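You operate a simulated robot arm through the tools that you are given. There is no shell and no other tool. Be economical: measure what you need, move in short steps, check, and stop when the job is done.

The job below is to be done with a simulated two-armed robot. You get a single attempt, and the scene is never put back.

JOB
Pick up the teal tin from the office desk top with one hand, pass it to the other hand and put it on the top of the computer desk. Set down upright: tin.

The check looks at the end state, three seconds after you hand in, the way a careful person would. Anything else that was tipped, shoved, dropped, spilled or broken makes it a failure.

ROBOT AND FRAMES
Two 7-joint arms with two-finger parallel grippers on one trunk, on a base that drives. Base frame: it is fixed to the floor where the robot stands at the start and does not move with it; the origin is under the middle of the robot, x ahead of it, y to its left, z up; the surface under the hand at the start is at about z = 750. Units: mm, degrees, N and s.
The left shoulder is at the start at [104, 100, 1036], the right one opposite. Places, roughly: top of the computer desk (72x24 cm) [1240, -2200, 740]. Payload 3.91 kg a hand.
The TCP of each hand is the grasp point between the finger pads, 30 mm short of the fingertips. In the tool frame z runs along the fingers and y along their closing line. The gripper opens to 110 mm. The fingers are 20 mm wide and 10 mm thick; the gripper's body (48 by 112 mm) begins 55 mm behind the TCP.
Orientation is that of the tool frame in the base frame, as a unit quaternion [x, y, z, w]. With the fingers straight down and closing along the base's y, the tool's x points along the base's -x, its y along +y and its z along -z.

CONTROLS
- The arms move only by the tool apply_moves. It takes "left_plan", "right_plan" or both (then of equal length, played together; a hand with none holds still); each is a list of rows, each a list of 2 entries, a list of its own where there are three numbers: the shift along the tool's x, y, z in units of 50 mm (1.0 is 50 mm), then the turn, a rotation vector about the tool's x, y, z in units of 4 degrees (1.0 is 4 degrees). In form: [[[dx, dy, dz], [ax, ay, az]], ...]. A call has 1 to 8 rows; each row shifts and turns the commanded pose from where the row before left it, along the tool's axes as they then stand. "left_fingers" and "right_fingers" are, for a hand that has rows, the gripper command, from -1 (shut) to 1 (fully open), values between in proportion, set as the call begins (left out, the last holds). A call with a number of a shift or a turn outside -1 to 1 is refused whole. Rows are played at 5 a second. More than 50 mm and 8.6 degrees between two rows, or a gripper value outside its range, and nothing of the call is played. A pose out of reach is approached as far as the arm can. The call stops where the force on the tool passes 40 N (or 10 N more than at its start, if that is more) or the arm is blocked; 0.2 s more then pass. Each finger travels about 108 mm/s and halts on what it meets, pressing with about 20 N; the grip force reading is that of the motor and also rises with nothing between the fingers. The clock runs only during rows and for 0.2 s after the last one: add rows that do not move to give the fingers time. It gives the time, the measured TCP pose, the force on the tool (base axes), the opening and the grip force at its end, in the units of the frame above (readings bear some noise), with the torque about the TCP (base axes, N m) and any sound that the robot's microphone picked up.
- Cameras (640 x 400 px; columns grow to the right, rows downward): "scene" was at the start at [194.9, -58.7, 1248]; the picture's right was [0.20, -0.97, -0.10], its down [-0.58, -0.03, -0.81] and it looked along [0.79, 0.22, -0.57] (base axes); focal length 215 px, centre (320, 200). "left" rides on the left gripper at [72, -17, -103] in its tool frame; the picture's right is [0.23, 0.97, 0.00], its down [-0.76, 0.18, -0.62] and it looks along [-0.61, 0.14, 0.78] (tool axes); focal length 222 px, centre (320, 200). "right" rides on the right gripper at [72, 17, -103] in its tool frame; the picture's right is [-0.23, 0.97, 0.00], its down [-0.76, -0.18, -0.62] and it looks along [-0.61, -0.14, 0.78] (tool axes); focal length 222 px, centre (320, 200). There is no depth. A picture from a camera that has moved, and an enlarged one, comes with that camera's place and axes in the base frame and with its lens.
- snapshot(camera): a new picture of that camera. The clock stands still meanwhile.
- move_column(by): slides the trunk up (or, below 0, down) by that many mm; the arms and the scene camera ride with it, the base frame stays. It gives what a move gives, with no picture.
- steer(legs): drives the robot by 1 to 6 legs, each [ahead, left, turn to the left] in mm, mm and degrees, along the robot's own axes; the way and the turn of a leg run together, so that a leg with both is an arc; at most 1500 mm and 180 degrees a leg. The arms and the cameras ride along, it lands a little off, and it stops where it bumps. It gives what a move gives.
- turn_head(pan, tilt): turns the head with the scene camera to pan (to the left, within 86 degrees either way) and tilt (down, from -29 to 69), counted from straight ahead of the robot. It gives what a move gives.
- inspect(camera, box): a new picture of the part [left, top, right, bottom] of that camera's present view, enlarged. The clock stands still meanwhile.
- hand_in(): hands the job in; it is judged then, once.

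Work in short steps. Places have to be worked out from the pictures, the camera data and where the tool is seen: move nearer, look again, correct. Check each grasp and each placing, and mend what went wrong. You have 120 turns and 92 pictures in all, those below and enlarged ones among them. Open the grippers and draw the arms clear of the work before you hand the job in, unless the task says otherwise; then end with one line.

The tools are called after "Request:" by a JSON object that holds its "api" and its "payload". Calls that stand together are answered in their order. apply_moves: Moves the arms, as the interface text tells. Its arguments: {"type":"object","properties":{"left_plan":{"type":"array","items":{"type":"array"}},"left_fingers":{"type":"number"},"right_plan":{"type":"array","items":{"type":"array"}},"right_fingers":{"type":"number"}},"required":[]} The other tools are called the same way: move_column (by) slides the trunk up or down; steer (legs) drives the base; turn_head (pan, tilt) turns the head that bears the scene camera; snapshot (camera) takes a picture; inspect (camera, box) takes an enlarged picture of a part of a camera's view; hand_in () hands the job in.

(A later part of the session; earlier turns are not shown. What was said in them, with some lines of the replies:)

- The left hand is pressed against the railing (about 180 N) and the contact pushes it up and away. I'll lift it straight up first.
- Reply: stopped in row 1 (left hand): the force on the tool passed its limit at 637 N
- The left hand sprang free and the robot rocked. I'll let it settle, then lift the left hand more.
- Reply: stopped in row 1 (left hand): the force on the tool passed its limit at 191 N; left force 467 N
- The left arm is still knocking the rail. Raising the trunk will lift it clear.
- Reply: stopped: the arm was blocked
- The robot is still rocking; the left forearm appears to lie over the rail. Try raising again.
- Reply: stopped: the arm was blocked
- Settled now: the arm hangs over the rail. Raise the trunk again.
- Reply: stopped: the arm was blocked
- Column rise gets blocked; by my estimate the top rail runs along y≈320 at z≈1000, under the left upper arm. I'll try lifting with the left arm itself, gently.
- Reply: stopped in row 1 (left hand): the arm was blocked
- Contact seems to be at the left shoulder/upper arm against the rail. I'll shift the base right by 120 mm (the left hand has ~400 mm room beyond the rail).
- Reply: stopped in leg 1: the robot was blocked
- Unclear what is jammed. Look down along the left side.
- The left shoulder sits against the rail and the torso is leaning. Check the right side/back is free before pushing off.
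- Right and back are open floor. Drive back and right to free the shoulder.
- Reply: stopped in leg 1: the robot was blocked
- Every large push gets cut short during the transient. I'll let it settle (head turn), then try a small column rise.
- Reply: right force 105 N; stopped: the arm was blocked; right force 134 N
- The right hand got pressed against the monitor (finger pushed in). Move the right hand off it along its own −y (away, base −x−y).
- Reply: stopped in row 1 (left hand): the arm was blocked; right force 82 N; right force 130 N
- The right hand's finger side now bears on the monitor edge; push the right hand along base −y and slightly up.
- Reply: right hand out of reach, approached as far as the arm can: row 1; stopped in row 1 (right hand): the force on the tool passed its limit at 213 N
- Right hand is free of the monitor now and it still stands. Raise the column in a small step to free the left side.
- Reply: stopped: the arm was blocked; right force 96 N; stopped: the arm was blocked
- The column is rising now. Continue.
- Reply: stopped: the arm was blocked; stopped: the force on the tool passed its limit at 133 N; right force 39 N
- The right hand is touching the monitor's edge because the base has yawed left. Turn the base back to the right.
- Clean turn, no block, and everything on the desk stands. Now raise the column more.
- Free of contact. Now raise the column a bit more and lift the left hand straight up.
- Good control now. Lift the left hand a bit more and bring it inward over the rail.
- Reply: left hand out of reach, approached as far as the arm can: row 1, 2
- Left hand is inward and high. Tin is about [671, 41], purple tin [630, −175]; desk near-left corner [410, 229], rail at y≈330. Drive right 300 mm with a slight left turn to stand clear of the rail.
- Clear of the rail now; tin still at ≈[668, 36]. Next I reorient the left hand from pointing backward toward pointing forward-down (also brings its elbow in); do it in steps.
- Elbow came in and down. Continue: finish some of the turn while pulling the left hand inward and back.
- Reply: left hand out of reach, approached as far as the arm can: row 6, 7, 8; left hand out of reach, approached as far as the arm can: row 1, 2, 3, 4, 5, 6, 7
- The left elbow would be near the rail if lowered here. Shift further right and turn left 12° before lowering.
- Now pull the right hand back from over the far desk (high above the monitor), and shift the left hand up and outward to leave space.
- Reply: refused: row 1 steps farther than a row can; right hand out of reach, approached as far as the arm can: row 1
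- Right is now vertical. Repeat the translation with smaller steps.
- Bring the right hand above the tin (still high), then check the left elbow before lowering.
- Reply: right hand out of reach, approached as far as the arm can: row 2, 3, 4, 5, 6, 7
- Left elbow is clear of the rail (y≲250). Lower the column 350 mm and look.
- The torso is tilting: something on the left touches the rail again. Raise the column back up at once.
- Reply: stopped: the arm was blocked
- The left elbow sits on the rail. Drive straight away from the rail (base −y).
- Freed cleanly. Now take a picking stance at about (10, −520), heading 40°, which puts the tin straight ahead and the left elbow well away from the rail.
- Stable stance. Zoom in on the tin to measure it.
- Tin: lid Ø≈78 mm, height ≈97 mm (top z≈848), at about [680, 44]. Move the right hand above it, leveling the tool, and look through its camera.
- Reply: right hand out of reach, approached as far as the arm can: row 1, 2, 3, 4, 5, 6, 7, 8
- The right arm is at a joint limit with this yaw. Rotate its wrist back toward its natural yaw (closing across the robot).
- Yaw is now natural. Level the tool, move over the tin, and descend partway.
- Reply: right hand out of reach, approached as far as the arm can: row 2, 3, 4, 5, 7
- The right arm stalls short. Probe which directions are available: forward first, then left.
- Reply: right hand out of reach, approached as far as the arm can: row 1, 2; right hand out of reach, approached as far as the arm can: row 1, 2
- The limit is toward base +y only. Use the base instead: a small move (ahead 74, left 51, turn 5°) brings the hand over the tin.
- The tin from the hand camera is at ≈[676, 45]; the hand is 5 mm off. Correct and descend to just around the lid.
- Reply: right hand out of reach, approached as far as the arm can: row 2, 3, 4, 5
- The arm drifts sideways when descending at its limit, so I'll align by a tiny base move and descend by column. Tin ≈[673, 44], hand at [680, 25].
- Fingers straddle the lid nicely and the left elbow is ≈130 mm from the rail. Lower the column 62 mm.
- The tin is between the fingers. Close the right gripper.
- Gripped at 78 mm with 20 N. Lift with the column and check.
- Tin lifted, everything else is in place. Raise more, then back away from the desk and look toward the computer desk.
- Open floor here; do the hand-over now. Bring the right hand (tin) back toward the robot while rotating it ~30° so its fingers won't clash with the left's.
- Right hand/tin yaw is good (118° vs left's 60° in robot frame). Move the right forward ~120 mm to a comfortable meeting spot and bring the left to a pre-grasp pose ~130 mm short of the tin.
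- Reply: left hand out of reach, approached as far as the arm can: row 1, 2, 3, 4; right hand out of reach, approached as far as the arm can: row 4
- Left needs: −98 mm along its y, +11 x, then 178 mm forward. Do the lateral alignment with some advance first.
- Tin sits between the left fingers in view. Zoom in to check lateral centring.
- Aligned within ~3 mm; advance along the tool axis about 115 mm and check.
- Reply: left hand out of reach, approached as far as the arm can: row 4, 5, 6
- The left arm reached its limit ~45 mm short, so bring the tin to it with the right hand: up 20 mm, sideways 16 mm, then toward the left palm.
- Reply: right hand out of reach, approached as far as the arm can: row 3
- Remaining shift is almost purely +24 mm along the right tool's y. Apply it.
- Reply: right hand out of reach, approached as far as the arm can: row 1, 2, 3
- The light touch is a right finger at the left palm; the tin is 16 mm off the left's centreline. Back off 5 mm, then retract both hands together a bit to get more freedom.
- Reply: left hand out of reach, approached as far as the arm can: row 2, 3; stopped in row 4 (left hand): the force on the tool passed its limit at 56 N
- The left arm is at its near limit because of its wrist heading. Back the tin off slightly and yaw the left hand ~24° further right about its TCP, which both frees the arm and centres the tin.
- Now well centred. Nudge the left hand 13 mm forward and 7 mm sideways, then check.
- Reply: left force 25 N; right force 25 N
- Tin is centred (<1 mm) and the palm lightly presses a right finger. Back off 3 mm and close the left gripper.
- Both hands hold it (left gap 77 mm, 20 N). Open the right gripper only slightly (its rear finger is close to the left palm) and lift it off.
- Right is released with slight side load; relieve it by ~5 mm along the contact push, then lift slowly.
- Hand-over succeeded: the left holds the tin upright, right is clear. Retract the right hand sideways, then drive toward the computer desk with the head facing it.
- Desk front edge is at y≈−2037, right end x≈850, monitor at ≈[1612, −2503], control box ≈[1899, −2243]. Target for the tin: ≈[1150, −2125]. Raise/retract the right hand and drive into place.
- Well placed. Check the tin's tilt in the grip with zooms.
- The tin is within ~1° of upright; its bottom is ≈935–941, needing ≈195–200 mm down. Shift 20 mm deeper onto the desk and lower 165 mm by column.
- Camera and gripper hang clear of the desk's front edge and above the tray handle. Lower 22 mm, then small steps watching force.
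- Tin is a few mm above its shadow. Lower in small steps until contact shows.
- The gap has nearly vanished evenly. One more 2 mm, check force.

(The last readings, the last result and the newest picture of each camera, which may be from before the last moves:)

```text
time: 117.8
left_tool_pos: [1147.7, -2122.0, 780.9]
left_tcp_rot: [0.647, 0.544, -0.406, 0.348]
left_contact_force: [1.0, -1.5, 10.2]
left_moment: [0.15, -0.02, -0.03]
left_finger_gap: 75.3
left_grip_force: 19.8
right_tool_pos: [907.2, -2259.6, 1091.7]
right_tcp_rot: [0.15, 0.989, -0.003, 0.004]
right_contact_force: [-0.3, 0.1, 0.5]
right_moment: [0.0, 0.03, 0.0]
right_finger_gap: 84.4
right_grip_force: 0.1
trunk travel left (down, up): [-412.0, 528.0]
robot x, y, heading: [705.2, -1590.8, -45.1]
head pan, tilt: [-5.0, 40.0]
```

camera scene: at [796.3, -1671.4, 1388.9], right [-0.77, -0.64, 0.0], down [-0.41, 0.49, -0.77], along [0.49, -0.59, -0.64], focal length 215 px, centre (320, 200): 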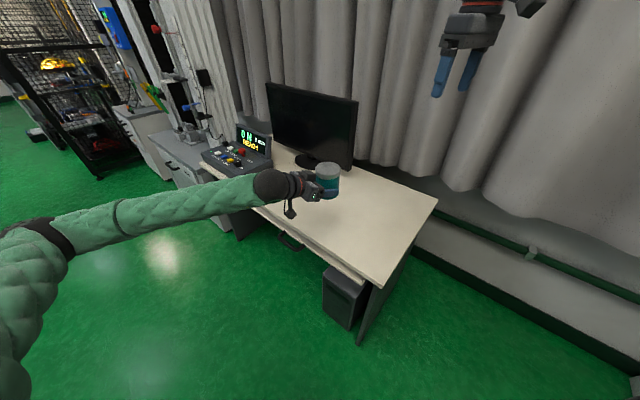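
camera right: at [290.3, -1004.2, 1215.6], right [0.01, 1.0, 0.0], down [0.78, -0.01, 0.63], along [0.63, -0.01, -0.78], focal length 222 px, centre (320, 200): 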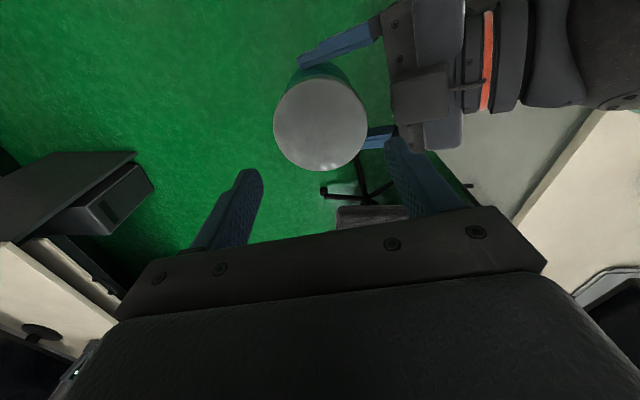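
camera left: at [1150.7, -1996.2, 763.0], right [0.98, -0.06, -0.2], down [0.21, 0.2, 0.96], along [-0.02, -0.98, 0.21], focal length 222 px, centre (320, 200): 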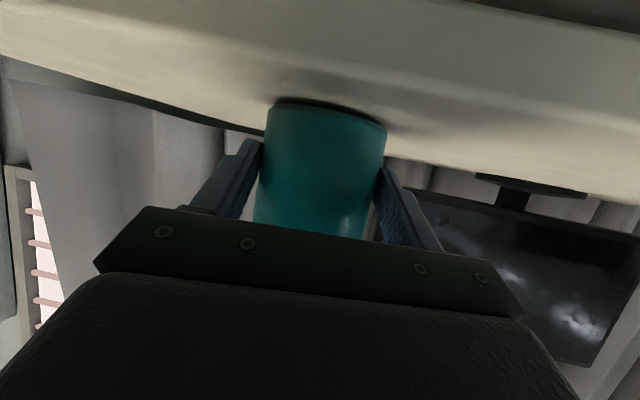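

Contact (10 N). Open the left gripper and retract slowly along the tool axis.

Request:
{"api": "apply_moves", "payload": {"left_plan": [[[0, 0, 0], [0, 0, 0]], [[0, 0, 0], [0, 0, 0]], [[0, 0, 0], [0, 0, 0]]], "left_fingers": 1}}

Request:
{"api": "snapshot", "payload": {"camera": "left"}}

```text
time: 118.6
left_tool_pos: [1148.7, -2120.7, 779.0]
left_tcp_rot: [0.647, 0.545, -0.406, 0.346]
left_contact_force: [0.7, 0.1, -0.4]
left_moment: [0.02, 0.0, 0.01]
left_finger_gap: 110.1
left_grip_force: 0.0
right_tool_pos: [907.7, -2259.3, 1090.5]
right_tcp_rot: [0.15, 0.989, -0.002, 0.004]
right_contact_force: [0.8, -0.7, 0.4]
right_moment: [0.04, 0.03, -0.01]
right_finger_gap: 84.2
right_grip_force: 0.0
trunk travel left (down, up): [-412.0, 528.0]
robot x, y, heading: [708.9, -1590.7, -45.3]
head pan, tilt: [-5.0, 40.0]
```

```text
11 pictures are left
camera left: at [1150.7, -1996.2, 757.9], right [0.98, -0.06, -0.2], down [0.21, 0.2, 0.96], along [-0.02, -0.98, 0.21], focal length 222 px, centre (320, 200)
```

left: 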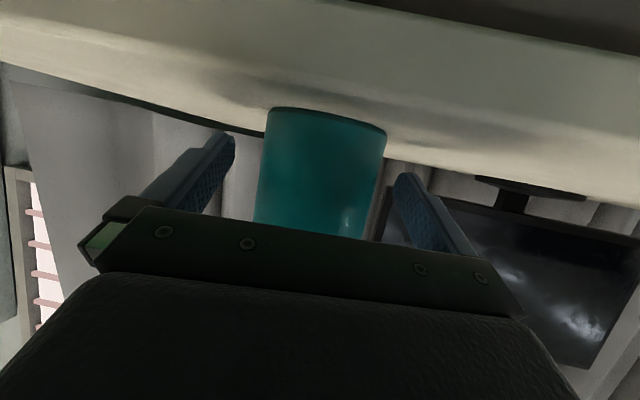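

The tin stands upright and free. Withdraw by driving the base straight back along the tool heading (avoids arm-limit drift).

Request:
{"api": "steer", "payload": {"legs": [[-88, 121, 0]]}}

Request:
{"api": "snapshot", "payload": {"camera": "scene"}}

```text
time: 119.9
left_tool_pos: [1170.9, -1971.0, 779.5]
left_tcp_rot: [0.646, 0.545, -0.406, 0.347]
left_contact_force: [0.0, 0.9, -0.2]
left_moment: [0.03, -0.03, 0.04]
left_finger_gap: 110.2
left_grip_force: 0.1
right_tool_pos: [932.2, -2108.6, 1091.3]
right_tcp_rot: [0.15, 0.989, -0.004, 0.003]
right_contact_force: [0.4, 0.5, 0.7]
right_moment: [-0.05, 0.01, -0.04]
right_finger_gap: 84.1
right_grip_force: 0.0
trunk travel left (down, up): [-412.0, 528.0]
robot x, y, heading: [729.7, -1442.6, -45.1]
head pan, tilt: [-5.0, 40.0]
```

```text
10 pictures are left
camera scene: at [819.6, -1539.6, 1187.0], right [-0.77, -0.64, 0.0], down [-0.41, 0.49, -0.77], along [0.49, -0.59, -0.64], focal length 215 px, centre (320, 200)
```

scene: 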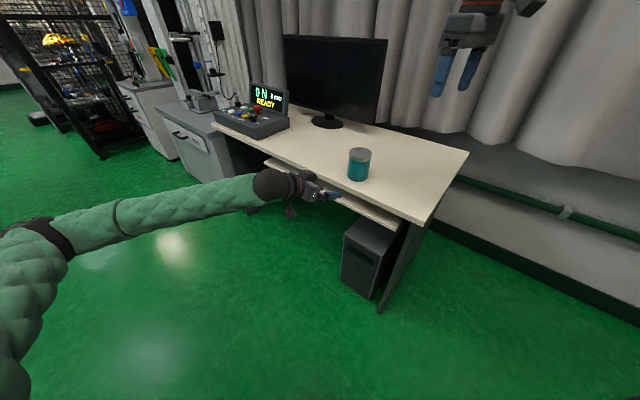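

Tin stands upright on the computer desk. Raise, back off further, and check the office desk for anything disturbed.

Request:
{"api": "move_column", "payload": {"by": 150}}

Request:
{"api": "steer", "payload": {"legs": [[-200, 0, 0]]}}

Request:
{"api": "apply_moves", "payload": {"right_plan": [[[0, 0, 0], [0, 0, 0]], [[0, 0, 0], [0, 0, 0]]], "right_fingers": 1}}

Request:
{"api": "inspect", "payload": {"camera": "scene", "box": [220, 60, 500, 260]}}

Request:
{"api": "turn_head", "payload": {"pan": 85, "tilt": 25}}

Request:
{"api": "snapshot", "payload": {"camera": "scene"}}

```text
time: 121.7
left_tool_pos: [1171.0, -1972.2, 928.1]
left_tcp_rot: [0.646, 0.545, -0.406, 0.347]
left_contact_force: [-0.4, 0.4, 0.0]
left_moment: [-0.01, -0.06, 0.01]
left_finger_gap: 109.6
left_grip_force: 0.0
right_tool_pos: [932.0, -2110.1, 1242.3]
right_tcp_rot: [0.15, 0.989, -0.002, 0.004]
right_contact_force: [-1.0, -0.2, -0.6]
right_moment: [-0.01, -0.02, 0.0]
right_finger_gap: 84.3
right_grip_force: 0.1
trunk travel left (down, up): [-562.0, 378.0]
robot x, y, heading: [729.1, -1440.1, -45.0]
head pan, tilt: [-5.0, 40.0]
```

```text
time: 123.3
left_tool_pos: [1029.3, -1829.2, 928.7]
left_tcp_rot: [0.646, 0.545, -0.405, 0.348]
left_contact_force: [0.0, 0.6, 0.3]
left_moment: [0.04, 0.03, 0.03]
left_finger_gap: 110.3
left_grip_force: 0.0
right_tool_pos: [788.5, -1968.0, 1243.2]
right_tcp_rot: [0.15, 0.989, -0.003, 0.005]
right_contact_force: [-0.6, 0.5, -0.4]
right_moment: [-0.02, 0.0, 0.04]
right_finger_gap: 84.3
right_grip_force: 0.0
trunk travel left (down, up): [-562.0, 378.0]
robot x, y, heading: [586.5, -1296.9, -44.9]
head pan, tilt: [-5.0, 40.0]
```

```text
time: 123.9
left_tool_pos: [1030.1, -1830.2, 928.9]
left_tcp_rot: [0.646, 0.545, -0.405, 0.347]
left_contact_force: [-1.2, 0.5, -0.5]
left_moment: [0.01, 0.01, 0.01]
left_finger_gap: 109.9
left_grip_force: 0.0
right_tool_pos: [789.8, -1967.5, 1242.3]
right_tcp_rot: [0.149, 0.989, -0.003, 0.005]
right_contact_force: [-0.1, 0.4, -0.1]
right_moment: [0.0, 0.02, 0.01]
right_finger_gap: 110.0
right_grip_force: 0.0
trunk travel left (down, up): [-562.0, 378.0]
robot x, y, heading: [589.7, -1298.0, -44.9]
head pan, tilt: [-5.0, 40.0]
```

```text
2.00 times, centred on (360, 160) of scene
camera zoom: at [677.6, -1399.1, 1336.9], right [-0.77, -0.64, 0.0], down [-0.41, 0.49, -0.77], along [0.49, -0.59, -0.64], focal length 431 px, centre (240, 280)
```

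zoom: 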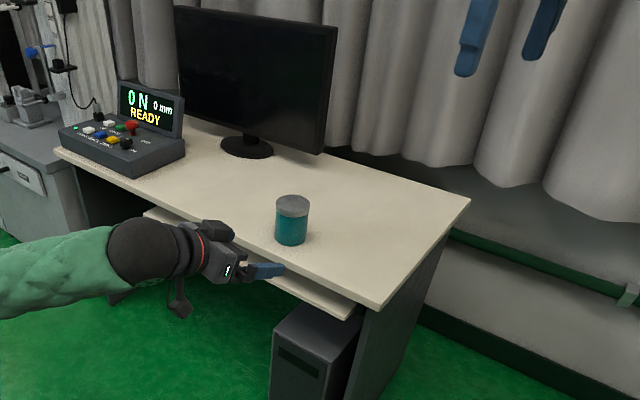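

```text
time: 125.5
left_tool_pos: [1030.3, -1829.8, 929.6]
left_tcp_rot: [0.646, 0.545, -0.406, 0.347]
left_contact_force: [1.1, 0.9, 0.1]
left_moment: [0.02, -0.01, 0.04]
left_finger_gap: 110.2
left_grip_force: 0.0
right_tool_pos: [788.8, -1969.4, 1242.5]
right_tcp_rot: [0.149, 0.989, -0.003, 0.004]
right_contact_force: [-0.6, -0.2, 0.3]
right_moment: [0.0, -0.01, 0.01]
right_finger_gap: 110.3
right_grip_force: 0.1
trunk travel left (down, up): [-562.0, 378.0]
robot x, y, heading: [588.8, -1299.0, -45.0]
head pan, tilt: [85.0, 25.0]
```

```text
8 pictures are left
camera scene: at [693.8, -1275.0, 1360.2], right [0.64, -0.77, 0.0], down [-0.32, -0.27, -0.91], along [0.69, 0.58, -0.42], focal length 215 px, centre (320, 200)
```

scene: 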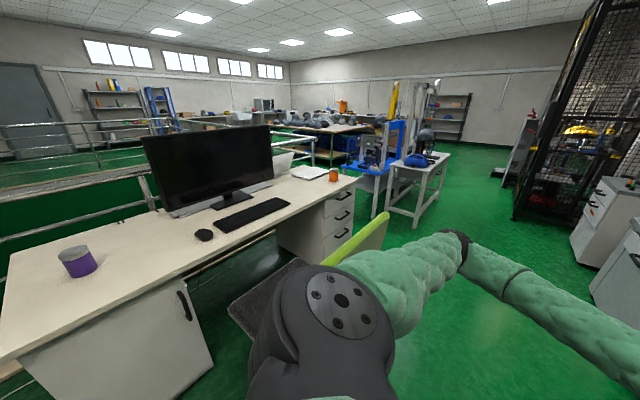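

The tin stands upright on the computer desk, both grippers are open and clear, and the monitor, keyboard and purple tin on the office desk are all upright. Handing in.

Request:
{"api": "hand_in", "payload": {}}

```text
The job is handed in.
```

The teal tin was passed from the right hand to the left and now stands upright on the computer desk, with both grippers open and clear. However, early on the right hand was pressed against the office-desk monitor (about 100–200 N) while I freed the left arm from the railing; it still stands, but I couldn't confirm it didn't shift.
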